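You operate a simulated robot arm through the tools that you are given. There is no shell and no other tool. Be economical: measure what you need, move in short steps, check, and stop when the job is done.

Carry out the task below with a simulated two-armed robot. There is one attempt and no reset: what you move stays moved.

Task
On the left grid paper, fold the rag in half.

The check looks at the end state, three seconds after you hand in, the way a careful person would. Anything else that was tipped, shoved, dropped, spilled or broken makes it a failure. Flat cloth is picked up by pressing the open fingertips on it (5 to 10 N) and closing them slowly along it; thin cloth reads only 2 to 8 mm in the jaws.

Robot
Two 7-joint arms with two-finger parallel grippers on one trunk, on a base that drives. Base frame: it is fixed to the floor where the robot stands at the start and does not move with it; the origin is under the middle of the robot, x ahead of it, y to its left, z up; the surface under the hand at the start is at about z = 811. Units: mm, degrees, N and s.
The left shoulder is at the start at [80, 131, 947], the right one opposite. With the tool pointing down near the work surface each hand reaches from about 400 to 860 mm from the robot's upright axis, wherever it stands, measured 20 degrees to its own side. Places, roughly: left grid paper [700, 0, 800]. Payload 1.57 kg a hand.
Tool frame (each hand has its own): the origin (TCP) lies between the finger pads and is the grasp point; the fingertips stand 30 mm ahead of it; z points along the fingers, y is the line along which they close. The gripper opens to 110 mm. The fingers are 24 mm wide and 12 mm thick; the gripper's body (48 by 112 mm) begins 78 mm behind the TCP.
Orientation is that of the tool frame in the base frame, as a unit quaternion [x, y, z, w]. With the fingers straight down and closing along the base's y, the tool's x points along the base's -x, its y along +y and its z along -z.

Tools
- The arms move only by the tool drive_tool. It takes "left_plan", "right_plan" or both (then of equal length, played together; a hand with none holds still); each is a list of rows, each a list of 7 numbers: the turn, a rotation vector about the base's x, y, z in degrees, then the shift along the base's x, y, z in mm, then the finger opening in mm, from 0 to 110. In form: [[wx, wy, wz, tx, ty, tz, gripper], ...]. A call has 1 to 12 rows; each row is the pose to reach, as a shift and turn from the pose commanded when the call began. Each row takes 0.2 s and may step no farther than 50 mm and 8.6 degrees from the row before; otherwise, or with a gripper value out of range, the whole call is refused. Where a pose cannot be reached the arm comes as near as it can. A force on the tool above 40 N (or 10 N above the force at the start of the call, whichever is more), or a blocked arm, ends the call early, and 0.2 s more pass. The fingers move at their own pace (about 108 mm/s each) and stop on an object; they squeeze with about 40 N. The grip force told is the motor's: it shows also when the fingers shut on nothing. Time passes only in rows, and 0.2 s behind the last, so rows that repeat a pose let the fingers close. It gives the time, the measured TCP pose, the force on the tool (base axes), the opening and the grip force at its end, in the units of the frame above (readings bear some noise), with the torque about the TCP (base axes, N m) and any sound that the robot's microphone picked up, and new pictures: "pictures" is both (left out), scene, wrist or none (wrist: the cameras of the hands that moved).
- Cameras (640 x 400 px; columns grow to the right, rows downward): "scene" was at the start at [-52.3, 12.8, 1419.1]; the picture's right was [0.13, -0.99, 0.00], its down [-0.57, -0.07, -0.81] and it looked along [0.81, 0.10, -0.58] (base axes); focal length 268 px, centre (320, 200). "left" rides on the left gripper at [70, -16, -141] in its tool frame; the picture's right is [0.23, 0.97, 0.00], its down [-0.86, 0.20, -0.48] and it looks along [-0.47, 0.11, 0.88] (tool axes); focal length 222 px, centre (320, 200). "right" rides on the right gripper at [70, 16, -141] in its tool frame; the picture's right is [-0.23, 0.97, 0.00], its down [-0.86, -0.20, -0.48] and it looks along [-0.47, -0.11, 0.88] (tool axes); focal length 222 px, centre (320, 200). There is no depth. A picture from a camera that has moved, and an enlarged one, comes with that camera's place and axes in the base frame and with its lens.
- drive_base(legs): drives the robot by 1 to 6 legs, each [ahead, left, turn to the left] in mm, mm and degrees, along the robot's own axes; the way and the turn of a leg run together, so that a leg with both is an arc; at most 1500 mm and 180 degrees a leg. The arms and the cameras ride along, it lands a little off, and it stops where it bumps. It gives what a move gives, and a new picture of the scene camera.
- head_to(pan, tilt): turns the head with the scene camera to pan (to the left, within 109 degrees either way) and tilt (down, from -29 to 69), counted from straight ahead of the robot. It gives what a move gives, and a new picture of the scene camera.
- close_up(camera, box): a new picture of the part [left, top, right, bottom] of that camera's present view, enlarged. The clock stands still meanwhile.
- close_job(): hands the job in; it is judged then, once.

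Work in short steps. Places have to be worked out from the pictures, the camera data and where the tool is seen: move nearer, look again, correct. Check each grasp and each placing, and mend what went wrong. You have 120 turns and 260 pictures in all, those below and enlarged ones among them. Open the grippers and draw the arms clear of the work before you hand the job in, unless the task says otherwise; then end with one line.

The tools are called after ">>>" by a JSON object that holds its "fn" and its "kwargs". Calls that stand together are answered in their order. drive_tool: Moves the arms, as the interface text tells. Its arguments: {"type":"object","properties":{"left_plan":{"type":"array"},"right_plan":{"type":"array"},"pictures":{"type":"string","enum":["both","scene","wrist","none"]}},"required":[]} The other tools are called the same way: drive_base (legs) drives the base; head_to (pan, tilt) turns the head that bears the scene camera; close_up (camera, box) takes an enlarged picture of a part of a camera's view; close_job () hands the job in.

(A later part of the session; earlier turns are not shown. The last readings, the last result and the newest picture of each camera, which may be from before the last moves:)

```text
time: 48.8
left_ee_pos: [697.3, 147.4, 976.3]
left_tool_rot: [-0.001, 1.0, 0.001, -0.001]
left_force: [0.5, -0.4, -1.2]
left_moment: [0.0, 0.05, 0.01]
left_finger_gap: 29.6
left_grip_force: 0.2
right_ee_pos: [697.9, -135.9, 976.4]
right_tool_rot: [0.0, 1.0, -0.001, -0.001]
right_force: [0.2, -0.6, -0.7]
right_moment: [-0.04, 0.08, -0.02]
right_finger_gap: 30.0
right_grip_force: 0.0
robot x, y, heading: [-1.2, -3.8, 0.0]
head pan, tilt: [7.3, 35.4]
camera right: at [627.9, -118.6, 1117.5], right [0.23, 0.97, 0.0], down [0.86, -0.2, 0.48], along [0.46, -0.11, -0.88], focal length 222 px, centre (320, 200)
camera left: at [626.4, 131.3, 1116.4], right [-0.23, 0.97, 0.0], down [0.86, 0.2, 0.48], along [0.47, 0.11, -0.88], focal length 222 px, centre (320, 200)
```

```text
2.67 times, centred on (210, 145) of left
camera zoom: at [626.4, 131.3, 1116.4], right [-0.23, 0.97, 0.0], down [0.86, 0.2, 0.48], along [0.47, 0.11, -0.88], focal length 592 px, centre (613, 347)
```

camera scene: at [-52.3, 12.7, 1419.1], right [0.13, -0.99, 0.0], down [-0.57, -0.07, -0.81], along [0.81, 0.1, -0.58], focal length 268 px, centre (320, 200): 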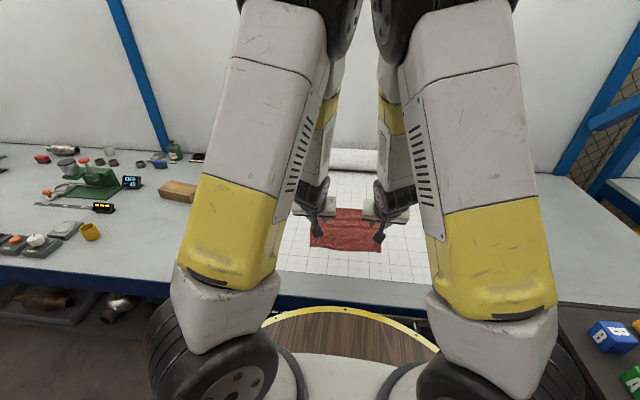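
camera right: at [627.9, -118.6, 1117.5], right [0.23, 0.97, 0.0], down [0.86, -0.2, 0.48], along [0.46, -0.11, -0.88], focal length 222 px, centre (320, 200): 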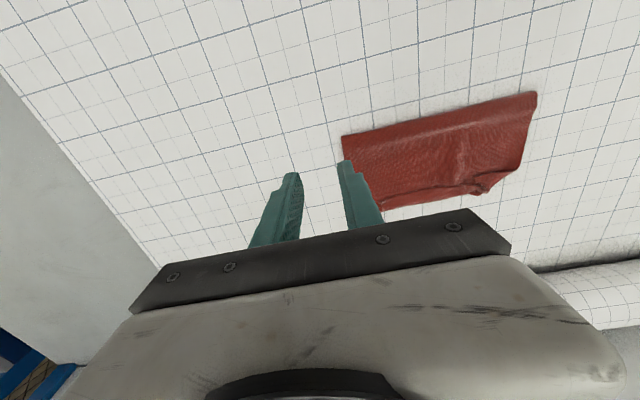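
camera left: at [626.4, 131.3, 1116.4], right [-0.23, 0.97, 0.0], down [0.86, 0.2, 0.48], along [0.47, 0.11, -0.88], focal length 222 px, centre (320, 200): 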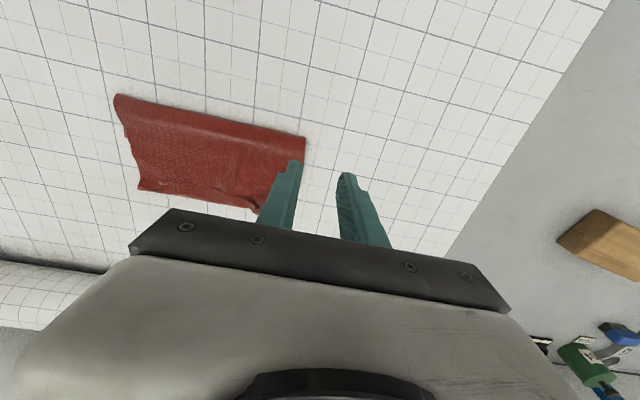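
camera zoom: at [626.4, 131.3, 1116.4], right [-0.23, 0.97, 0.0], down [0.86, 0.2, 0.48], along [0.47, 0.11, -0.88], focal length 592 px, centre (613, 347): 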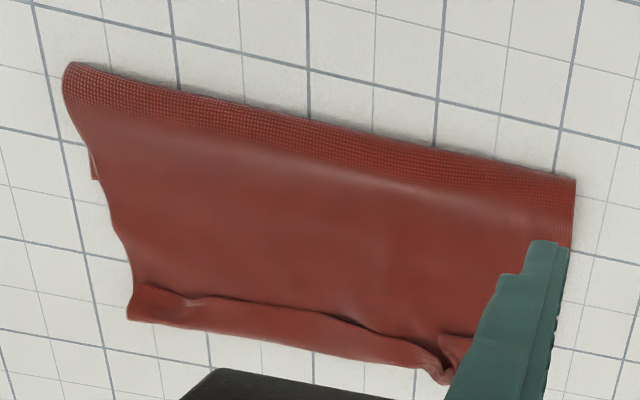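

The top flap runs x 700–835 plus an 18 mm hem curled on top; the bottom layer ends at x≈755. I'll pinch the single top layer at x≈800, y≈75/−70, inside the hem, starting by hovering there.

>>> {"fn": "drive_tool", "kwargs": {"left_plan": [[0, 0, 0, 20, -14, -20, 30], [0, 0, 0, 40, -28, -42, 30], [0, 0, 0, 60, -42, -64, 30], [0, 0, 0, 80, -56, -86, 30], [0, 0, 0, 103, -72, -106, 30], [0, 0, 0, 103, -72, -124, 30], [0, 0, 0, 103, -72, -124, 30]], "right_plan": [[0, 0, 0, 20, 14, -20, 30], [0, 0, 0, 40, 28, -42, 30], [0, 0, 0, 60, 42, -64, 30], [0, 0, 0, 80, 56, -86, 30], [0, 0, 0, 102, 66, -106, 30], [0, 0, 0, 102, 66, -124, 30], [0, 0, 0, 102, 66, -124, 30]], "pictures": "wrist"}}

>>> {"fn": "close_up", "kwargs": {"camera": "scene", "box": [308, 170, 404, 230]}}

```text
time: 50.4
left_ee_pos: [800.0, 77.3, 852.8]
left_tool_rot: [-0.001, 1.0, 0.0, -0.001]
left_force: [0.0, 1.1, -0.2]
left_moment: [0.03, -0.02, 0.03]
left_finger_gap: 29.9
left_grip_force: 0.1
right_ee_pos: [799.7, -67.6, 853.7]
right_tool_rot: [0.0, 1.0, 0.0, 0.0]
right_force: [0.1, 0.9, -0.3]
right_moment: [0.01, -0.02, -0.01]
right_finger_gap: 29.7
right_grip_force: 0.1
robot x, y, heading: [-2.0, 0.6, 0.2]
head pan, tilt: [7.3, 35.4]
camera right: at [730.6, -50.9, 994.3], right [0.23, 0.97, 0.0], down [0.86, -0.2, 0.48], along [0.47, -0.11, -0.88], focal length 222 px, centre (320, 200)
camera left: at [729.6, 60.0, 993.1], right [-0.23, 0.97, 0.0], down [0.85, 0.2, 0.48], along [0.47, 0.11, -0.88], focal length 222 px, centre (320, 200)
```

right: 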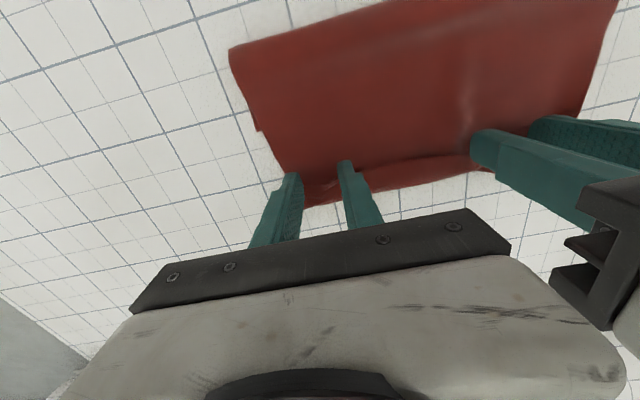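
left: 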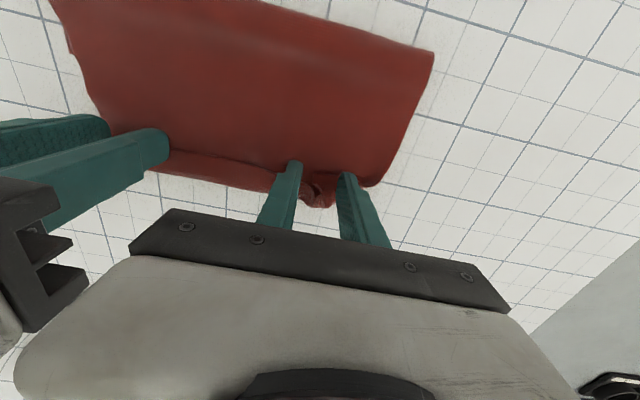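

```text
6.67 times, centred on (356, 200) of scene
camera zoom: at [-52.2, 12.7, 1419.1], right [0.13, -0.99, 0.0], down [-0.58, -0.07, -0.81], along [0.81, 0.1, -0.58], focal length 1790 px, centre (80, 200)
```

zoom: 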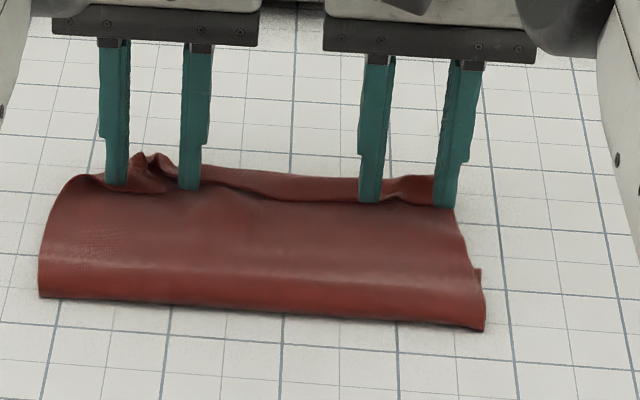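

The tips sit right at the hem line and the right outer finger is near the side edge. I shift both back 8 mm, the right inward 9 mm, and press to contact.

>>> {"fn": "drive_tool", "kwargs": {"left_plan": [[0, 0, 0, -8, -1, 0, 30], [0, 0, 0, -8, -1, -5, 30], [0, 0, 0, -8, -1, -9, 30], [0, 0, 0, -8, -1, -11, 30], [0, 0, 0, -8, -1, -11, 30]], "right_plan": [[0, 0, 0, -8, 9, 0, 30], [0, 0, 0, -8, 9, -5, 30], [0, 0, 0, -8, 9, -8.5, 30], [0, 0, 0, -8, 9, -10.5, 30], [0, 0, 0, -8, 9, -10.5, 30]], "pictures": "none"}}

```text
time: 51.6
left_ee_pos: [792.0, 75.9, 842.3]
left_tool_rot: [-0.001, 1.0, 0.0, 0.001]
left_force: [-0.1, 0.3, 4.7]
left_moment: [0.12, 0.0, 0.05]
left_finger_gap: 29.8
left_grip_force: 0.1
right_ee_pos: [790.8, -58.4, 843.1]
right_tool_rot: [0.0, 1.0, 0.0, 0.001]
right_force: [0.2, 0.2, 0.2]
right_moment: [0.03, 0.0, -0.02]
right_finger_gap: 29.9
right_grip_force: 0.1
robot x, y, heading: [2.3, 3.0, -0.2]
head pan, tilt: [7.3, 35.4]
```

Left touches at 4.7 N; I lower the left 0.5 mm and the right 1.2 mm.

>>> {"fn": "drive_tool", "kwargs": {"left_plan": [[0, 0, 0, 0, 0, -0.4, 30], [0, 0, 0, 0, 0, -0.4, 28]], "right_plan": [[0, 0, 0, 0, 0, -1.2, 30], [0, 0, 0, 0, 0, -1.2, 28]], "pictures": "none"}}

```text
time: 52.2
left_ee_pos: [792.8, 74.3, 841.9]
left_tool_rot: [0.001, 1.0, 0.001, 0.001]
left_force: [0.5, -1.4, 8.2]
left_moment: [0.1, -0.09, -0.04]
left_finger_gap: 26.9
left_grip_force: 0.1
right_ee_pos: [792.5, -58.0, 842.7]
right_tool_rot: [0.0, 1.0, 0.0, -0.001]
right_force: [0.4, 0.0, 3.3]
right_moment: [0.03, 0.03, 0.01]
right_finger_gap: 27.6
right_grip_force: 0.0
robot x, y, heading: [-1.7, -0.3, 0.0]
head pan, tilt: [7.3, 35.4]
```

Left 8 N, right 3 N; I lower the right another 0.5 mm and close slowly.

>>> {"fn": "drive_tool", "kwargs": {"left_plan": [[0, 0, 0, 0, 0, 0, 25], [0, 0, 0, 0, 0, 0, 22], [0, 0, 0, 0, 0, 0, 19], [0, 0, 0, 0, 0, 0, 16], [0, 0, 0, 0, 0, 0, 13], [0, 0, 0, 0, 0, 0, 10], [0, 0, 0, 0, -1, 0, 7], [0, 0, 0, 0, -2, 0, 4], [0, 0, 0, 0, -2, 0, 1], [0, 0, 0, 0, -2, 0, 0], [0, 0, 0, 0, -2, 0, 0]], "right_plan": [[0, 0, 0, 0, 0, -0.6, 25], [0, 0, 0, 0, 0, -0.6, 22], [0, 0, 0, 0, 0, -0.6, 19], [0, 0, 0, 0, 0, -0.6, 16], [0, 0, 0, 0, 0, -0.6, 13], [0, 0, 0, 0, 0, -0.6, 10], [0, 0, 0, 0, 0, -0.6, 7], [0, 0, 0, 0, 1, -0.6, 4], [0, 0, 0, 0, 1, -0.6, 1], [0, 0, 0, 0, 1, -0.6, 0], [0, 0, 0, 0, 1, -0.6, 0]], "pictures": "wrist"}}

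>>> {"fn": "close_up", "kwargs": {"camera": "scene", "box": [308, 170, 404, 230]}}

```text
time: 54.6
left_ee_pos: [792.6, 73.3, 842.4]
left_tool_rot: [-0.001, 1.0, 0.0, 0.001]
left_force: [-0.2, 2.5, 8.5]
left_moment: [0.12, -0.08, 0.05]
left_finger_gap: 1.9
left_grip_force: 23.0
right_ee_pos: [792.5, -57.4, 841.9]
right_tool_rot: [0.0, 1.0, -0.001, 0.0]
right_force: [-1.7, -3.1, 16.1]
right_moment: [-0.1, 0.01, -0.04]
right_finger_gap: 2.0
right_grip_force: 23.9
robot x, y, heading: [-0.5, -1.5, 0.0]
head pan, tilt: [7.3, 35.4]
camera right: at [722.2, -40.9, 983.7], right [0.23, 0.97, 0.0], down [0.85, -0.2, 0.48], along [0.47, -0.11, -0.88], focal length 222 px, centre (320, 200)
camera left: at [721.0, 55.9, 983.7], right [-0.23, 0.97, 0.0], down [0.85, 0.2, 0.48], along [0.47, 0.11, -0.88], focal length 222 px, centre (320, 200)
```

right: 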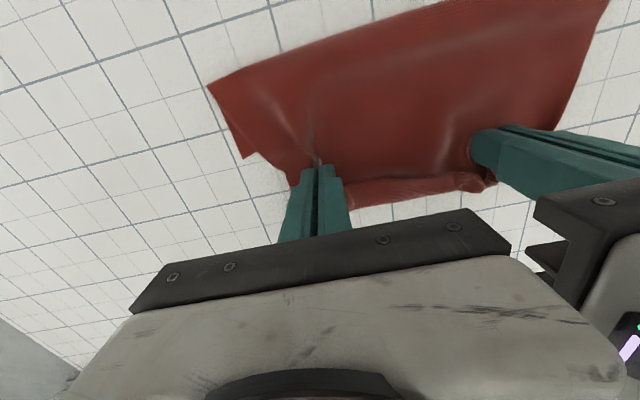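
left: 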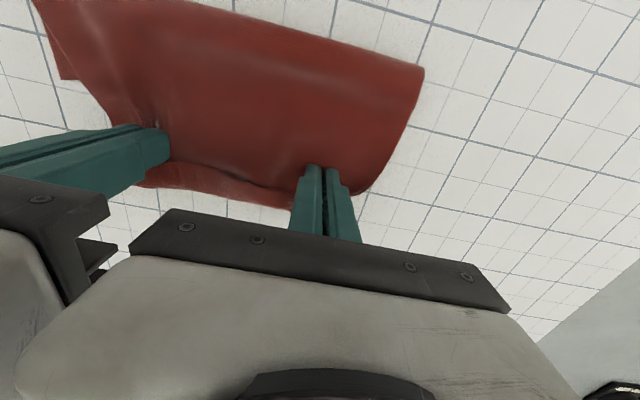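

```text
6.67 times, centred on (356, 200) of scene
camera zoom: at [-53.2, 12.7, 1419.0], right [0.13, -0.99, 0.0], down [-0.57, -0.07, -0.82], along [0.81, 0.1, -0.58], focal length 1790 px, centre (80, 200)
```

zoom: 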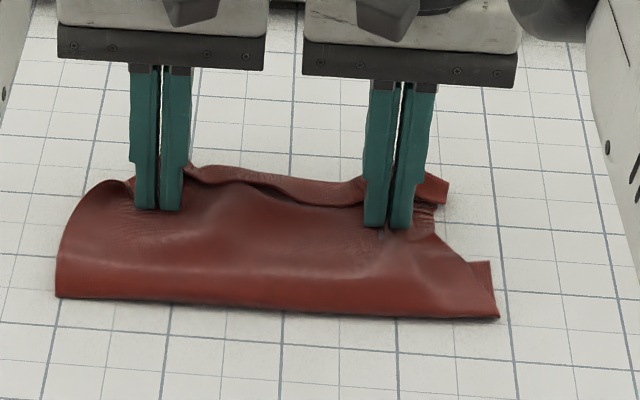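

Both hold the top layer. I lift ~65 mm while moving back so the hem can hang open, and look.

>>> {"fn": "drive_tool", "kwargs": {"left_plan": [[0, 0, 0, -3, 0, 12, 0], [0, 0, 0, -8, 0, 26, 0], [0, 0, 0, -16, 0, 40, 0], [0, 0, 0, -28, 0, 53, 0], [0, 0, 0, -42, 0, 64, 0], [0, 0, 0, -56, 0, 70, 0], [0, 0, 0, -56, 0, 70, 0]], "right_plan": [[0, 0, 0, -3, 0, 12, 0], [0, 0, 0, -8, 0, 26, 0], [0, 0, 0, -16, 0, 40, 0], [0, 0, 0, -28, 0, 53, 0], [0, 0, 0, -42, 0, 64, 0], [0, 0, 0, -56, 0, 70, 0], [0, 0, 0, -56, 0, 70, 0]], "pictures": "wrist"}}

>>> {"fn": "close_up", "kwargs": {"camera": "scene", "box": [308, 170, 404, 230]}}

```text
time: 56.2
left_ee_pos: [737.2, 74.4, 911.7]
left_tool_rot: [0.0, 1.0, 0.0, -0.001]
left_force: [0.6, 0.1, 0.2]
left_moment: [0.0, 0.04, -0.04]
left_finger_gap: 1.9
left_grip_force: 22.7
right_ee_pos: [736.7, -57.9, 910.6]
right_tool_rot: [0.0, 1.0, 0.0, 0.0]
right_force: [0.4, -0.2, 0.1]
right_moment: [-0.03, 0.01, 0.02]
right_finger_gap: 1.9
right_grip_force: 24.1
robot x, y, heading: [-1.0, 3.0, 0.1]
head pan, tilt: [7.3, 35.4]
camera right: at [666.5, -40.7, 1052.6], right [0.23, 0.97, 0.0], down [0.86, -0.2, 0.48], along [0.47, -0.11, -0.88], focal length 222 px, centre (320, 200)
camera left: at [665.7, 57.0, 1053.1], right [-0.23, 0.97, 0.0], down [0.85, 0.2, 0.48], along [0.47, 0.11, -0.88], focal length 222 px, centre (320, 200)
```

right: 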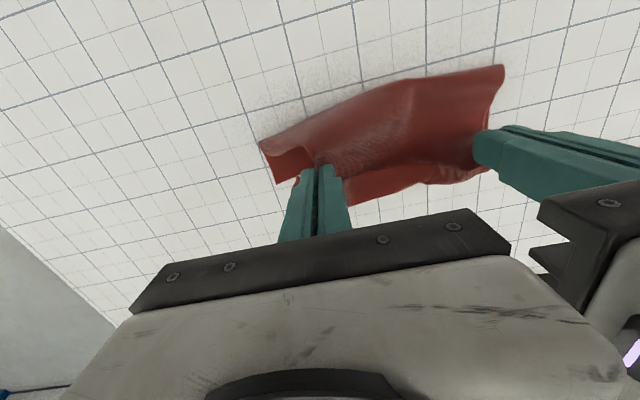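
left: 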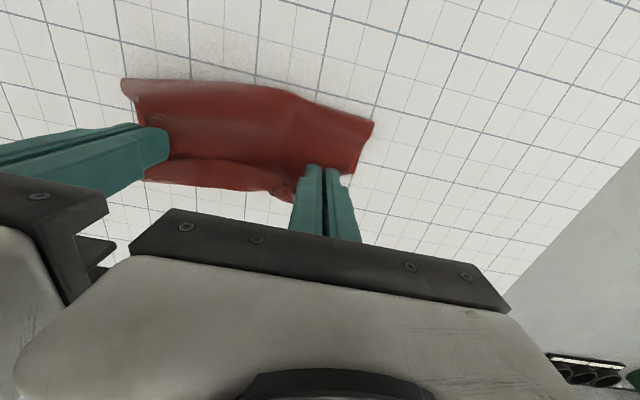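

```text
6.67 times, centred on (356, 200) of scene
camera zoom: at [-52.2, 12.7, 1419.1], right [0.13, -0.99, 0.0], down [-0.58, -0.07, -0.81], along [0.81, 0.1, -0.58], focal length 1790 px, centre (80, 200)
```

zoom: 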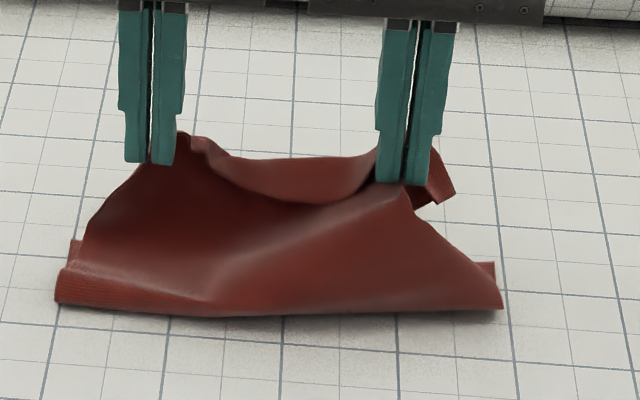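

The sheet now bulges toward the robot, which pushes the fold line back as wanted. I go on back and down to overshoot a little.

>>> {"fn": "drive_tool", "kwargs": {"left_plan": [[0, 0, 0, -14, 0, -4, 0], [0, 0, 0, -28, 0, -12, 0], [0, 0, 0, -42, 0, -22, 0], [0, 0, 0, -52, 0, -34, 0], [0, 0, 0, -58, 0, -44, 0], [0, 0, 0, -58, 0, -44, 0]], "right_plan": [[0, 0, 0, -14, 0, -4, 0], [0, 0, 0, -28, 0, -12, 0], [0, 0, 0, -42, 0, -22, 0], [0, 0, 0, -52, 0, -34, 0], [0, 0, 0, -58, 0, -44, 0], [0, 0, 0, -58, 0, -44, 0]], "pictures": "wrist"}}

>>> {"fn": "close_up", "kwargs": {"camera": "scene", "box": [308, 180, 404, 240]}}

```text
time: 57.6
left_ee_pos: [679.2, 72.8, 868.2]
left_tool_rot: [-0.001, 1.0, 0.0, 0.0]
left_force: [-0.4, 0.1, 0.0]
left_moment: [0.03, 0.0, 0.02]
left_finger_gap: 1.7
left_grip_force: 23.1
right_ee_pos: [676.1, -57.8, 868.5]
right_tool_rot: [0.001, 1.0, 0.0, 0.0]
right_force: [-0.2, -0.5, -0.2]
right_moment: [-0.01, -0.02, 0.03]
right_finger_gap: 1.9
right_grip_force: 24.0
robot x, y, heading: [-2.4, 0.3, -0.0]
head pan, tilt: [7.3, 35.4]
camera right: at [607.7, -41.2, 1009.7], right [0.23, 0.97, 0.0], down [0.86, -0.2, 0.48], along [0.47, -0.11, -0.88], focal length 222 px, centre (320, 200)
camera left: at [607.2, 55.9, 1008.8], right [-0.23, 0.97, 0.0], down [0.85, 0.2, 0.48], along [0.47, 0.11, -0.88], focal length 222 px, centre (320, 200)
```

right: 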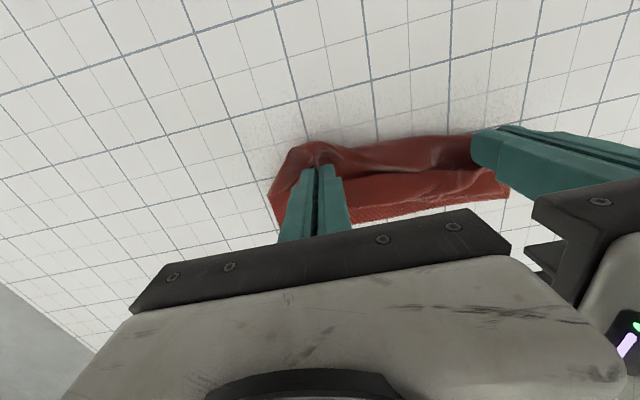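
left: 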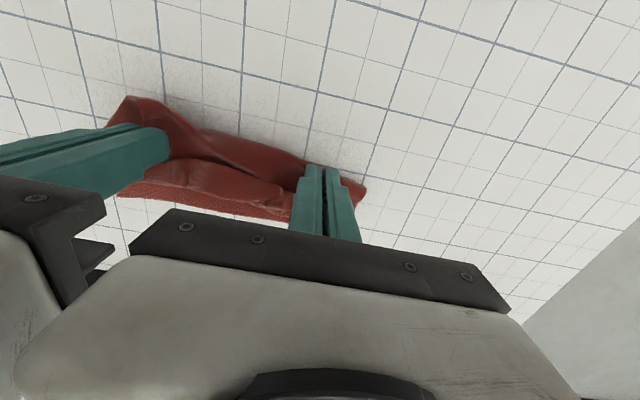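

```text
6.67 times, centred on (356, 210) of scene
camera zoom: at [-52.2, 12.7, 1419.1], right [0.13, -0.99, 0.0], down [-0.58, -0.07, -0.81], along [0.81, 0.1, -0.58], focal length 1790 px, centre (80, 133)
```

zoom: 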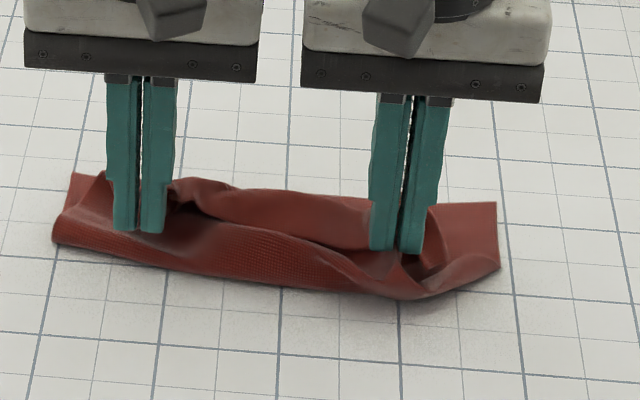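

The fold's ends still sit at x≈698. I take the hands further back, low, so the lower layer lies down flat out to the true midline, before coming forward again.

>>> {"fn": "drive_tool", "kwargs": {"left_plan": [[0, 0, 0, -12, 0, 4, 0], [0, 0, 0, -26, 0, 6, 0], [0, 0, 0, -40, 0, 4, 0], [0, 0, 0, -52, 0, 0, 0], [0, 0, 0, -60, 0, -4, 0], [0, 0, 0, -60, 0, -4, 0]], "right_plan": [[0, 0, 0, -12, 0, 4, 0], [0, 0, 0, -26, 0, 6, 0], [0, 0, 0, -40, 0, 4, 0], [0, 0, 0, -52, 0, 0, 0], [0, 0, 0, -60, 0, -4, 0], [0, 0, 0, -60, 0, -4, 0]], "pictures": "wrist"}}

>>> {"fn": "close_up", "kwargs": {"camera": "scene", "box": [308, 180, 404, 240]}}

```text
time: 59.0
left_ee_pos: [618.6, 73.8, 864.2]
left_tool_rot: [-0.001, 1.0, 0.0, 0.001]
left_force: [-0.2, 0.3, 0.8]
left_moment: [-0.02, 0.03, -0.01]
left_finger_gap: 1.8
left_grip_force: 23.0
right_ee_pos: [617.7, -57.2, 863.4]
right_tool_rot: [0.0, 1.0, 0.0, 0.0]
right_force: [0.2, 0.1, -0.4]
right_moment: [0.02, 0.01, -0.01]
right_finger_gap: 1.9
right_grip_force: 23.5
robot x, y, heading: [-0.2, 0.7, 0.2]
head pan, tilt: [7.3, 35.4]
camera right: at [548.4, -40.6, 1004.8], right [0.23, 0.97, 0.0], down [0.86, -0.2, 0.48], along [0.47, -0.11, -0.88], focal length 222 px, centre (320, 200)
camera left: at [546.8, 57.0, 1005.3], right [-0.23, 0.97, 0.0], down [0.85, 0.2, 0.48], along [0.47, 0.11, -0.88], focal length 222 px, centre (320, 200)
```

right: 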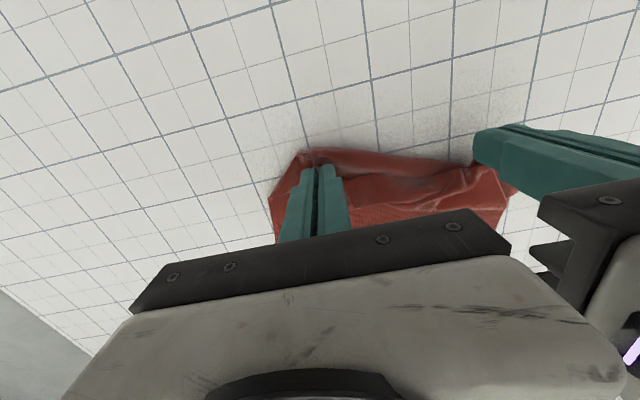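
left: 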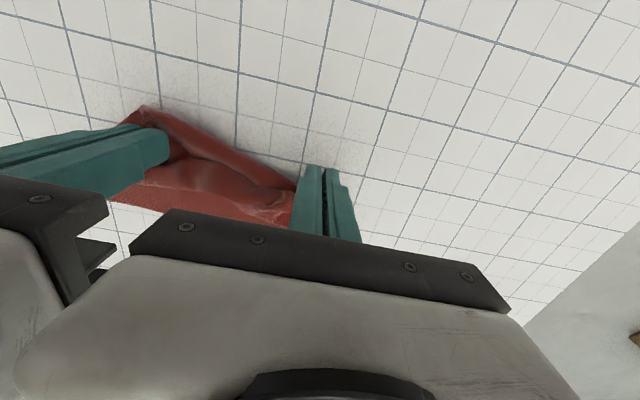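

```text
6.67 times, centred on (356, 210) of scene
camera zoom: at [-52.2, 12.7, 1419.1], right [0.13, -0.99, 0.0], down [-0.58, -0.07, -0.81], along [0.81, 0.1, -0.58], focal length 1790 px, centre (80, 133)
```

zoom: 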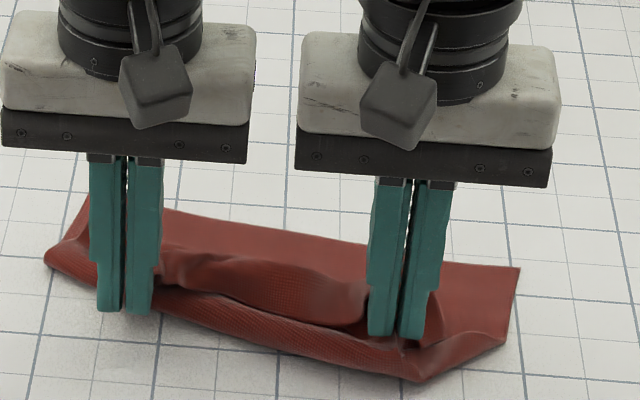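

The whole rag slid rather than unrolled (far edge now x≈703). Instead I'll lift it clear into the air so gravity straightens it, then lower it to lay the bottom half first and fold the top over.

>>> {"fn": "drive_tool", "kwargs": {"left_plan": [[0, 0, 0, 6, 0, 14, 0], [0, 0, 0, 14, 0, 30, 0], [0, 0, 0, 24, 0, 48, 0], [0, 0, 0, 34, 0, 66, 0], [0, 0, 0, 44, 0, 86, 0], [0, 0, 0, 54, 0, 106, 0], [0, 0, 0, 64, 0, 126, 0], [0, 0, 0, 72, 0, 146, 0], [0, 0, 0, 78, 0, 164, 0], [0, 0, 0, 82, 0, 176, 0], [0, 0, 0, 82, 0, 176, 0], [0, 0, 0, 82, 0, 176, 0]], "right_plan": [[0, 0, 0, 6, 0, 14, 0], [0, 0, 0, 14, 0, 30, 0], [0, 0, 0, 24, 0, 48, 0], [0, 0, 0, 34, 0, 66, 0], [0, 0, 0, 44, 0, 86, 0], [0, 0, 0, 54, 0, 106, 0], [0, 0, 0, 64, 0, 126, 0], [0, 0, 0, 72, 0, 146, 0], [0, 0, 0, 78, 0, 164, 0], [0, 0, 0, 82, 0, 176, 0], [0, 0, 0, 82, 0, 176, 0], [0, 0, 0, 82, 0, 176, 0]]}}

>>> {"fn": "close_up", "kwargs": {"camera": "scene", "box": [280, 120, 440, 220]}}

```text
time: 61.6
left_ee_pos: [700.1, 73.5, 1039.6]
left_tool_rot: [0.0, 1.0, 0.001, 0.001]
left_force: [-0.5, 0.3, 1.2]
left_moment: [0.04, 0.04, 0.0]
left_finger_gap: 1.8
left_grip_force: 23.3
right_ee_pos: [699.2, -56.8, 1040.3]
right_tool_rot: [0.0, 1.0, -0.001, 0.0]
right_force: [0.0, -0.8, 0.0]
right_moment: [-0.01, -0.03, 0.0]
right_finger_gap: 2.0
right_grip_force: 23.7
robot x, y, heading: [-3.6, 3.4, -0.0]
head pan, tilt: [7.3, 35.4]
camera scene: at [-52.2, 12.7, 1419.1], right [0.13, -0.99, 0.0], down [-0.58, -0.07, -0.81], along [0.81, 0.1, -0.58], focal length 268 px, centre (320, 200)
camera right: at [630.6, -40.5, 1181.2], right [0.23, 0.97, 0.0], down [0.86, -0.2, 0.48], along [0.47, -0.11, -0.88], focal length 222 px, centre (320, 200)
camera left: at [629.2, 57.1, 1180.5], right [-0.23, 0.97, 0.0], down [0.85, 0.2, 0.48], along [0.47, 0.11, -0.88], focal length 222 px, centre (320, 200)
```

scene: 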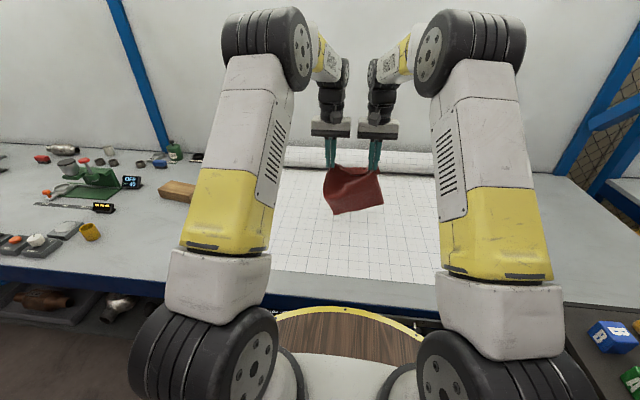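
right: 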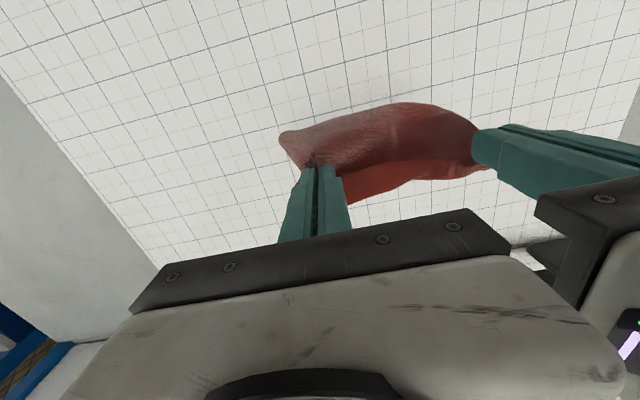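
left: 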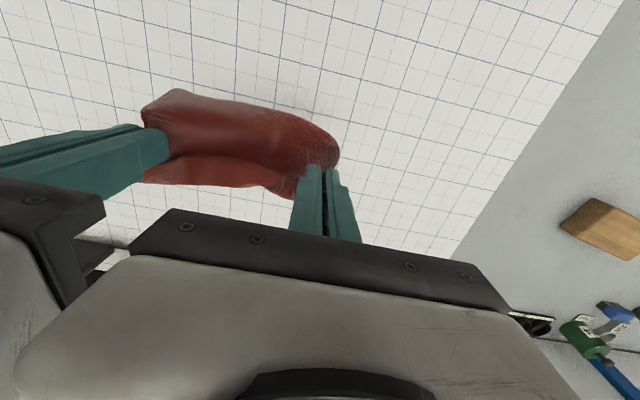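

```text
4.00 times, centred on (360, 170) of scene
camera zoom: at [-52.2, 12.7, 1419.1], right [0.13, -0.99, 0.0], down [-0.58, -0.07, -0.81], along [0.81, 0.1, -0.58], focal length 1074 px, centre (160, 320)
```

zoom: 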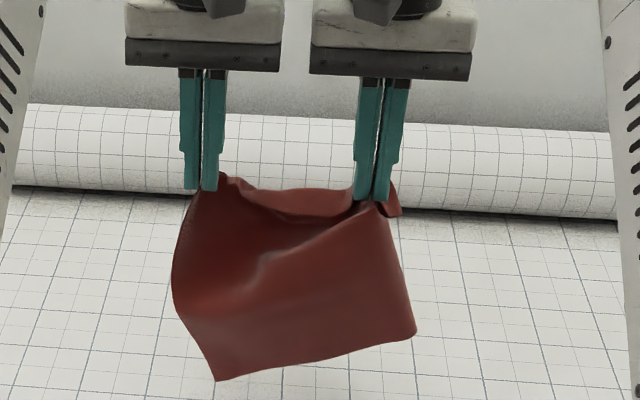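

It hangs, but skewed and with the hem still in it. I'll lay it out flat and restart cleanly: lower and sweep the hands forward so the rag lies flat with its clean edge toward the robot.

>>> {"fn": "drive_tool", "kwargs": {"left_plan": [[0, 0, 0, 0, 0, -20, 0], [0, 0, 0, 0, 0, -42, 0], [0, 0, 0, 3, 0, -64, 0], [0, 0, 0, 14, 0, -73, 0], [0, 0, 0, 25, 0, -82, 0], [0, 0, 0, 35, 0, -93, 0], [0, 0, 0, 44, 0, -105, 0], [0, 0, 0, 53, 0, -119, 0], [0, 0, 0, 61, 0, -134, 0], [0, 0, 0, 68, 0, -152, 0], [0, 0, 0, 73, 0, -172, 0], [0, 0, 0, 77, 0, -188, 0]], "right_plan": [[0, 0, 0, 0, 0, -20, 0], [0, 0, 0, 0, 0, -42, 0], [0, 0, 0, 3, 0, -64, 0], [0, 0, 0, 14, 0, -73, 0], [0, 0, 0, 25, 0, -82, 0], [0, 0, 0, 35, 0, -93, 0], [0, 0, 0, 44, 0, -105, 0], [0, 0, 0, 53, 0, -119, 0], [0, 0, 0, 61, 0, -134, 0], [0, 0, 0, 68, 0, -152, 0], [0, 0, 0, 73, 0, -172, 0], [0, 0, 0, 77, 0, -188, 0]], "pictures": "wrist"}}

>>> {"fn": "close_up", "kwargs": {"camera": "scene", "box": [280, 150, 440, 250]}}

```text
time: 64.2
left_ee_pos: [778.9, 72.8, 852.7]
left_tool_rot: [-0.001, 1.0, 0.0, 0.0]
left_force: [-0.1, 0.4, 0.2]
left_moment: [-0.01, -0.03, 0.01]
left_finger_gap: 2.0
left_grip_force: 23.9
right_ee_pos: [777.7, -57.6, 850.9]
right_tool_rot: [0.0, 1.0, 0.0, -0.001]
right_force: [-0.2, -0.3, 0.6]
right_moment: [-0.03, -0.03, -0.02]
right_finger_gap: 2.3
right_grip_force: 23.5
robot x, y, heading: [1.5, -2.3, 0.1]
head pan, tilt: [7.3, 35.4]
camera right: at [707.5, -40.5, 992.7], right [0.23, 0.97, 0.0], down [0.86, -0.2, 0.48], along [0.47, -0.11, -0.88], focal length 222 px, centre (320, 200)
camera left: at [706.8, 56.1, 993.4], right [-0.23, 0.97, 0.0], down [0.85, 0.2, 0.48], along [0.47, 0.11, -0.88], focal length 222 px, centre (320, 200)
```

right: 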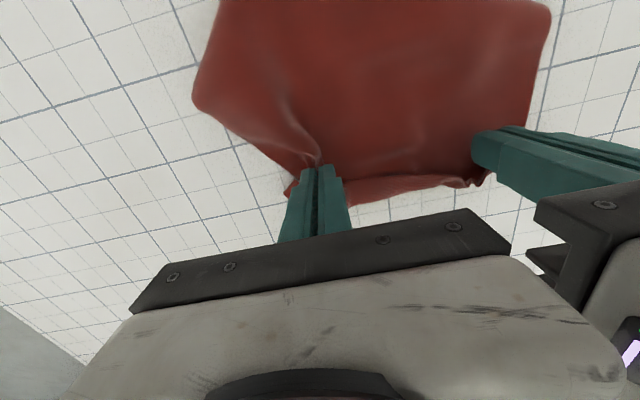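
left: 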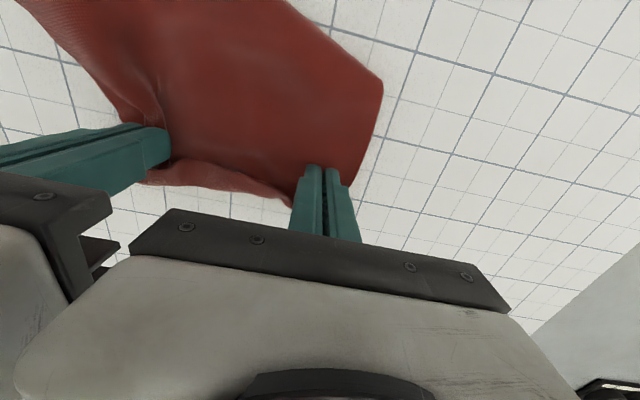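

```text
4.00 times, centred on (360, 200) of scene
camera zoom: at [-52.5, 12.7, 1419.1], right [0.13, -0.99, 0.0], down [-0.57, -0.07, -0.81], along [0.81, 0.1, -0.58], focal length 1074 px, centre (160, 200)
```

zoom: 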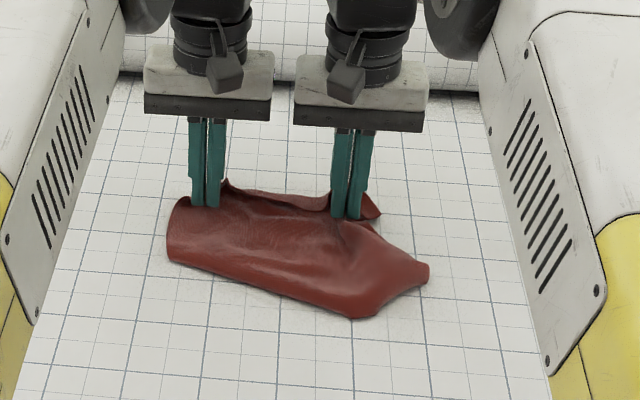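

The clean edge got tucked under. I lift the rag off again, go back toward the robot, then sweep forward while lowering so the trailing part is dragged flat.

>>> {"fn": "drive_tool", "kwargs": {"left_plan": [[0, 0, 0, -10, 0, 40, 0], [0, 0, 0, -25, 0, 80, 0], [0, 0, 0, -50, 0, 118, 0], [0, 0, 0, -80, 0, 150, 0], [0, 0, 0, -115, 0, 175, 0], [0, 0, 0, -150, 0, 188, 0], [0, 0, 0, -180, 0, 190, 0], [0, 0, 0, -200, 0, 190, 0], [0, 0, 0, -200, 0, 190, 0], [0, 0, 0, -200, 0, 190, 0]], "right_plan": [[0, 0, 0, -10, 0, 40, 0], [0, 0, 0, -25, 0, 80, 0], [0, 0, 0, -50, 0, 118, 0], [0, 0, 0, -80, 0, 150, 0], [0, 0, 0, -115, 0, 175, 0], [0, 0, 0, -150, 0, 188, 0], [0, 0, 0, -180, 0, 190, 0], [0, 0, 0, -200, 0, 190, 0], [0, 0, 0, -200, 0, 190, 0], [0, 0, 0, -200, 0, 190, 0]], "pictures": "scene"}}

>>> {"fn": "drive_tool", "kwargs": {"left_plan": [[0, 0, 0, 20, 0, -35, 0], [0, 0, 0, 45, 0, -55, 0], [0, 0, 0, 70, 0, -75, 0], [0, 0, 0, 95, 0, -95, 0], [0, 0, 0, 120, 0, -115, 0], [0, 0, 0, 145, 0, -135, 0], [0, 0, 0, 168, 0, -153, 0], [0, 0, 0, 188, 0, -168, 0], [0, 0, 0, 205, 0, -180, 0], [0, 0, 0, 217, 0, -188, 0], [0, 0, 0, 224, 0, -193, 0], [0, 0, 0, 230, 0, -195, 0]], "right_plan": [[0, 0, 0, 20, 0, -35, 0], [0, 0, 0, 45, 0, -55, 0], [0, 0, 0, 70, 0, -75, 0], [0, 0, 0, 95, 0, -95, 0], [0, 0, 0, 120, 0, -115, 0], [0, 0, 0, 145, 0, -135, 0], [0, 0, 0, 168, 0, -153, 0], [0, 0, 0, 188, 0, -168, 0], [0, 0, 0, 205, 0, -180, 0], [0, 0, 0, 217, 0, -188, 0], [0, 0, 0, 224, 0, -193, 0], [0, 0, 0, 230, 0, -195, 0]], "pictures": "none"}}

>>> {"fn": "close_up", "kwargs": {"camera": "scene", "box": [280, 150, 440, 250]}}

```text
time: 66.4
left_ee_pos: [576.3, 73.9, 1042.7]
left_tool_rot: [-0.001, 1.0, 0.0, 0.001]
left_force: [0.0, 0.0, -0.1]
left_moment: [0.0, 0.02, -0.04]
left_finger_gap: 1.9
left_grip_force: 23.6
right_ee_pos: [577.3, -59.4, 1040.9]
right_tool_rot: [0.0, 1.0, 0.0, 0.0]
right_force: [0.3, -0.3, 0.3]
right_moment: [-0.04, 0.0, 0.02]
right_finger_gap: 1.9
right_grip_force: 23.2
robot x, y, heading: [-1.4, -1.7, 0.1]
head pan, tilt: [7.3, 35.4]
camera scene: at [-52.4, 12.7, 1419.1], right [0.13, -0.99, 0.0], down [-0.57, -0.07, -0.81], along [0.81, 0.1, -0.58], focal length 268 px, centre (320, 200)
```

scene: 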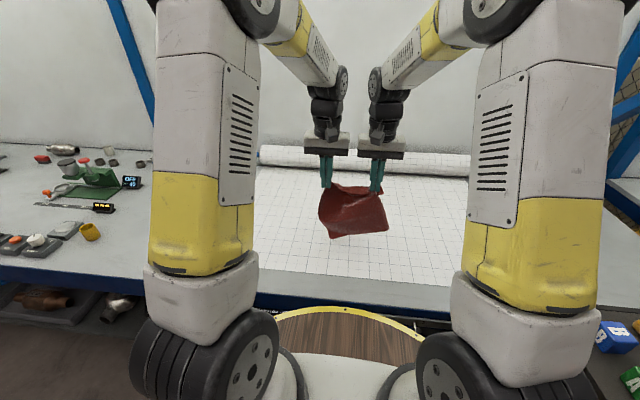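

```text
time: 69.0
left_ee_pos: [807.3, 73.7, 848.4]
left_tool_rot: [-0.001, 1.0, 0.0, 0.0]
left_force: [-0.7, 0.4, 0.9]
left_moment: [-0.02, 0.0, 0.03]
left_finger_gap: 1.7
left_grip_force: 23.6
right_ee_pos: [807.8, -58.3, 845.6]
right_tool_rot: [0.0, 1.0, 0.0, -0.001]
right_force: [-0.6, 0.7, 1.0]
right_moment: [-0.03, 0.02, 0.04]
right_finger_gap: 2.1
right_grip_force: 24.1
robot x, y, heading: [-1.6, -0.5, -0.1]
head pan, tilt: [7.3, 35.4]
```

```text
4.00 times, centred on (360, 200) of scene
camera zoom: at [-52.4, 12.7, 1419.1], right [0.13, -0.99, 0.0], down [-0.57, -0.07, -0.81], along [0.81, 0.1, -0.58], focal length 1074 px, centre (160, 200)
```

zoom: 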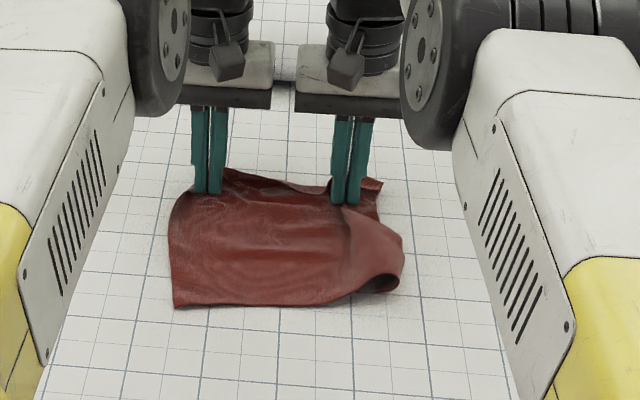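

Mostly flat, only the right near corner is curled under. I repeat the sweep starting closer to the robot for a longer drag.

>>> {"fn": "drive_tool", "kwargs": {"left_plan": [[0, 0, 0, -10, 0, 40, 0], [0, 0, 0, -25, 0, 80, 0], [0, 0, 0, -50, 0, 118, 0], [0, 0, 0, -80, 0, 150, 0], [0, 0, 0, -115, 0, 175, 0], [0, 0, 0, -150, 0, 190, 0], [0, 0, 0, -190, 0, 195, 0], [0, 0, 0, -230, 0, 195, 0], [0, 0, 0, -265, 0, 195, 0], [0, 0, 0, -290, 0, 195, 0], [0, 0, 0, -300, 0, 195, 0], [0, 0, 0, -300, 0, 195, 0]], "right_plan": [[0, 0, 0, -10, 0, 40, 0], [0, 0, 0, -25, 0, 80, 0], [0, 0, 0, -50, 0, 118, 0], [0, 0, 0, -80, 0, 150, 0], [0, 0, 0, -115, 0, 175, 0], [0, 0, 0, -150, 0, 190, 0], [0, 0, 0, -190, 0, 195, 0], [0, 0, 0, -230, 0, 195, 0], [0, 0, 0, -265, 0, 195, 0], [0, 0, 0, -290, 0, 195, 0], [0, 0, 0, -300, 0, 195, 0], [0, 0, 0, -300, 0, 195, 0]], "pictures": "none"}}

>>> {"fn": "drive_tool", "kwargs": {"left_plan": [[0, 0, 0, 5, 0, -30, 0], [0, 0, 0, 20, 0, -55, 0], [0, 0, 0, 50, 0, -75, 0], [0, 0, 0, 80, 0, -95, 0], [0, 0, 0, 110, 0, -115, 0], [0, 0, 0, 140, 0, -135, 0], [0, 0, 0, 170, 0, -153, 0], [0, 0, 0, 200, 0, -168, 0], [0, 0, 0, 230, 0, -180, 0], [0, 0, 0, 260, 0, -190, 0], [0, 0, 0, 285, 0, -195, 0], [0, 0, 0, 303, 0, -197, 0]], "right_plan": [[0, 0, 0, 5, 0, -30, 0], [0, 0, 0, 20, 0, -55, 0], [0, 0, 0, 50, 0, -75, 0], [0, 0, 0, 80, 0, -95, 0], [0, 0, 0, 110, 0, -115, 0], [0, 0, 0, 140, 0, -135, 0], [0, 0, 0, 170, 0, -153, 0], [0, 0, 0, 200, 0, -168, 0], [0, 0, 0, 230, 0, -180, 0], [0, 0, 0, 260, 0, -190, 0], [0, 0, 0, 285, 0, -195, 0], [0, 0, 0, 303, 0, -197, 0]], "pictures": "none"}}

>>> {"fn": "close_up", "kwargs": {"camera": "scene", "box": [280, 150, 440, 250]}}

```text
time: 71.6
left_ee_pos: [507.8, 73.4, 1041.5]
left_tool_rot: [-0.002, 1.0, 0.0, 0.0]
left_force: [-0.1, 0.3, 0.6]
left_moment: [-0.02, -0.01, 0.0]
left_finger_gap: 1.9
left_grip_force: 23.4
right_ee_pos: [506.7, -58.7, 1042.6]
right_tool_rot: [0.0, 1.0, 0.0, 0.0]
right_force: [-0.4, -0.1, -0.3]
right_moment: [-0.01, 0.01, 0.01]
right_finger_gap: 2.3
right_grip_force: 23.1
robot x, y, heading: [-0.2, 1.4, 0.3]
head pan, tilt: [7.3, 35.4]
```

```text
time: 74.2
left_ee_pos: [808.4, 74.0, 845.0]
left_tool_rot: [-0.001, 1.0, -0.001, 0.0]
left_force: [-0.7, 1.0, 0.7]
left_moment: [0.01, -0.02, -0.03]
left_finger_gap: 2.0
left_grip_force: 23.1
right_ee_pos: [809.3, -57.1, 846.1]
right_tool_rot: [0.0, 1.0, 0.001, -0.001]
right_force: [-0.5, 0.8, 0.8]
right_moment: [0.04, -0.02, -0.01]
right_finger_gap: 2.2
right_grip_force: 23.6
robot x, y, heading: [3.7, 0.3, -0.1]
head pan, tilt: [7.3, 35.4]
```

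```text
4.00 times, centred on (360, 200) of scene
camera zoom: at [-52.8, 12.7, 1419.1], right [0.13, -0.99, 0.0], down [-0.57, -0.07, -0.81], along [0.81, 0.1, -0.58], focal length 1074 px, centre (160, 200)
```

zoom: 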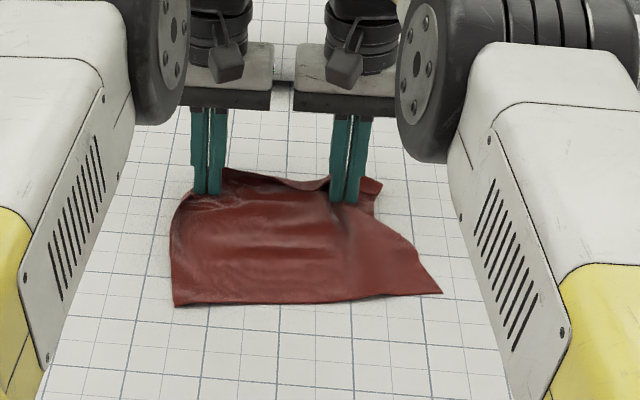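

The rag is flat now, just skewed. I release and pull both hands up and back for a clear view.

>>> {"fn": "drive_tool", "kwargs": {"left_plan": [[0, 0, 0, 0, 0, -2, 0], [0, 0, 0, 0, 0, -2, 8], [0, 0, 0, 0, 0, -2, 18], [0, 0, 0, 0, 0, 8, 28], [0, 0, 0, 0, 0, 35, 30], [0, 0, 0, -10, 25, 70, 30], [0, 0, 0, -40, 60, 100, 30], [0, 0, 0, -70, 95, 120, 30], [0, 0, 0, -100, 125, 140, 30], [0, 0, 0, -130, 140, 150, 30]], "right_plan": [[0, 0, 0, 0, 0, -2, 0], [0, 0, 0, 0, 0, -2, 8], [0, 0, 0, 0, 0, -2, 18], [0, 0, 0, 0, 0, 8, 28], [0, 0, 0, 0, 0, 35, 30], [0, 0, 0, -10, -25, 70, 30], [0, 0, 0, -40, -60, 100, 30], [0, 0, 0, -70, -95, 120, 30], [0, 0, 0, -100, -125, 140, 30], [0, 0, 0, -130, -140, 150, 30]], "pictures": "scene"}}

>>> {"fn": "close_up", "kwargs": {"camera": "scene", "box": [280, 150, 440, 250]}}

```text
refused: row 7 steps farther than a row can; nothing moved
```

```text
4.00 times, centred on (360, 200) of scene
camera zoom: at [-52.8, 12.7, 1419.1], right [0.13, -0.99, 0.0], down [-0.57, -0.07, -0.81], along [0.81, 0.1, -0.58], focal length 1074 px, centre (160, 200)
```

zoom: 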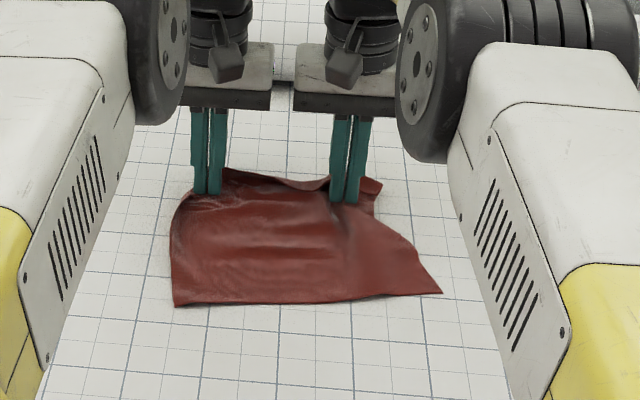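

A row was too long; I resend it with smaller steps.

>>> {"fn": "drive_tool", "kwargs": {"left_plan": [[0, 0, 0, 0, 0, -2, 0], [0, 0, 0, 0, 0, -2, 8], [0, 0, 0, 0, 0, -2, 18], [0, 0, 0, 0, 0, 8, 28], [0, 0, 0, 0, 0, 35, 30], [0, 0, 0, -10, 20, 65, 30], [0, 0, 0, -30, 45, 90, 30], [0, 0, 0, -55, 70, 110, 30], [0, 0, 0, -80, 95, 130, 30], [0, 0, 0, -105, 120, 145, 30]], "right_plan": [[0, 0, 0, 0, 0, -2, 0], [0, 0, 0, 0, 0, -2, 8], [0, 0, 0, 0, 0, -2, 18], [0, 0, 0, 0, 0, 8, 28], [0, 0, 0, 0, 0, 35, 30], [0, 0, 0, -10, -20, 65, 30], [0, 0, 0, -30, -45, 90, 30], [0, 0, 0, -55, -70, 110, 30], [0, 0, 0, -80, -95, 130, 30], [0, 0, 0, -105, -120, 145, 30]], "pictures": "wrist"}}

>>> {"fn": "close_up", "kwargs": {"camera": "scene", "box": [280, 150, 440, 250]}}

```text
time: 76.4
left_ee_pos: [705.3, 192.8, 992.1]
left_tool_rot: [0.0, 1.0, 0.0, -0.001]
left_force: [0.3, 0.0, -0.1]
left_moment: [-0.01, 0.03, 0.02]
left_finger_gap: 29.9
left_grip_force: 0.0
right_ee_pos: [705.6, -178.5, 989.6]
right_tool_rot: [0.0, 1.0, 0.001, -0.001]
right_force: [0.8, -0.6, -0.5]
right_moment: [0.01, 0.01, 0.02]
right_finger_gap: 30.2
right_grip_force: 0.0
robot x, y, heading: [-3.4, -1.8, -0.1]
head pan, tilt: [7.3, 35.4]
camera right: at [636.0, -161.5, 1131.8], right [0.23, 0.97, 0.0], down [0.86, -0.2, 0.48], along [0.46, -0.11, -0.88], focal length 222 px, centre (320, 200)
camera left: at [634.5, 175.7, 1132.2], right [-0.23, 0.97, 0.0], down [0.86, 0.2, 0.48], along [0.47, 0.11, -0.88], focal length 222 px, centre (320, 200)
```

right: 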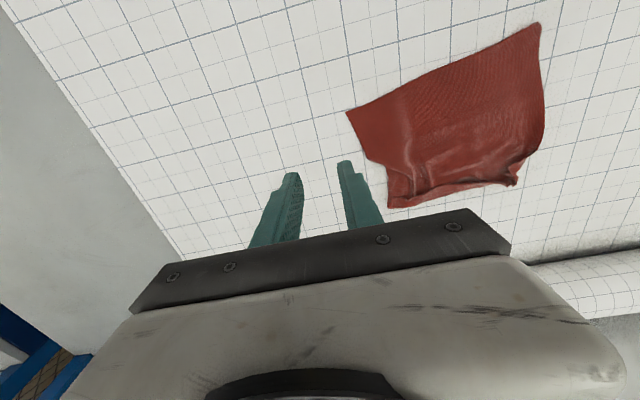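
left: 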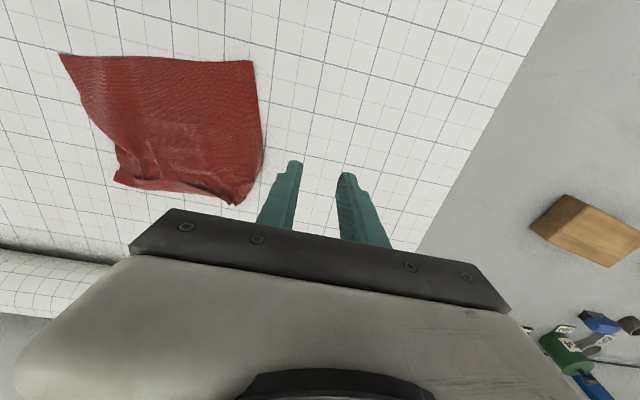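

```text
4.00 times, centred on (360, 200) of scene
camera zoom: at [-51.6, 12.8, 1419.1], right [0.13, -0.99, 0.0], down [-0.58, -0.07, -0.81], along [0.81, 0.1, -0.58], focal length 1074 px, centre (160, 200)
```

zoom: 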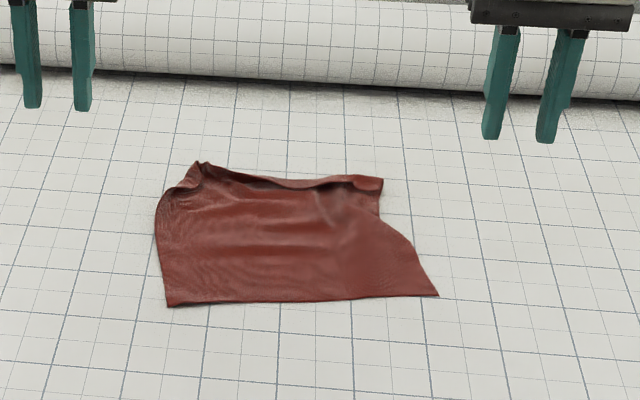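

The rag is flat; its near edge runs from (635,92) to (680,−134), turned 11°. I bring both hands over that edge, yawed 11° to match it.

>>> {"fn": "drive_tool", "kwargs": {"left_plan": [[0, 0, 3, -13, -27, -24, 30], [0, 0, 6, -26, -54, -48, 30], [0, 0, 9, -40, -82, -72, 30], [0, 0, 11, -54, -109, -97, 30], [0, 0, 11, -67, -136, -122, 30], [0, 0, 11, -67, -136, -138, 30], [0, 0, 11, -67, -136, -138, 30]], "right_plan": [[0, 0, 3, -7, 15, -24, 30], [0, 0, 6, -14, 30, -48, 30], [0, 0, 9, -21, 46, -72, 30], [0, 0, 11, -29, 62, -97, 30], [0, 0, 11, -37, 77, -120, 30], [0, 0, 11, -37, 77, -136, 30], [0, 0, 11, -37, 77, -136, 30]], "pictures": "none"}}

>>> {"fn": "close_up", "kwargs": {"camera": "left", "box": [160, 60, 480, 260]}}

>>> {"fn": "close_up", "kwargs": {"camera": "right", "box": [160, 60, 480, 260]}}

```text
time: 78.0
left_ee_pos: [639.4, 57.3, 853.0]
left_tool_rot: [-0.097, 0.995, 0.0, 0.0]
left_force: [-0.4, -0.2, -0.4]
left_moment: [0.0, 0.0, 0.03]
left_finger_gap: 29.8
left_grip_force: 0.1
right_ee_pos: [669.0, -101.4, 854.1]
right_tool_rot: [-0.095, 0.995, 0.0, 0.0]
right_force: [0.1, -0.1, 0.8]
right_moment: [-0.04, -0.04, -0.04]
right_finger_gap: 30.0
right_grip_force: 0.1
robot x, y, heading: [0.9, 0.8, 0.1]
head pan, tilt: [7.3, 35.4]
```

```text
2.00 times, centred on (320, 160) of left
camera zoom: at [572.6, 26.6, 993.5], right [-0.41, 0.91, 0.0], down [0.8, 0.36, 0.48], along [0.44, 0.2, -0.88], focal length 444 px, centre (320, 280)
```

zoom: 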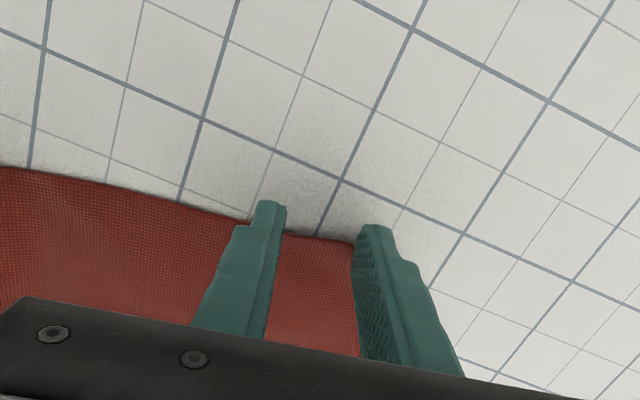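

```text
2.00 times, centred on (320, 160) of right
camera zoom: at [598.1, -97.5, 995.6], right [0.04, 1.0, 0.0], down [0.88, -0.03, 0.48], along [0.48, -0.02, -0.88], focal length 444 px, centre (320, 280)
```

zoom: 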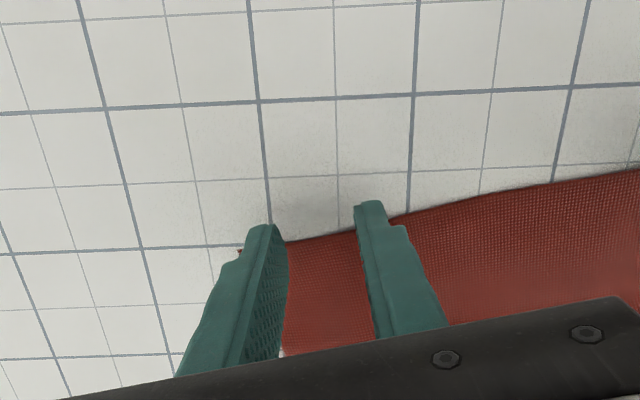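

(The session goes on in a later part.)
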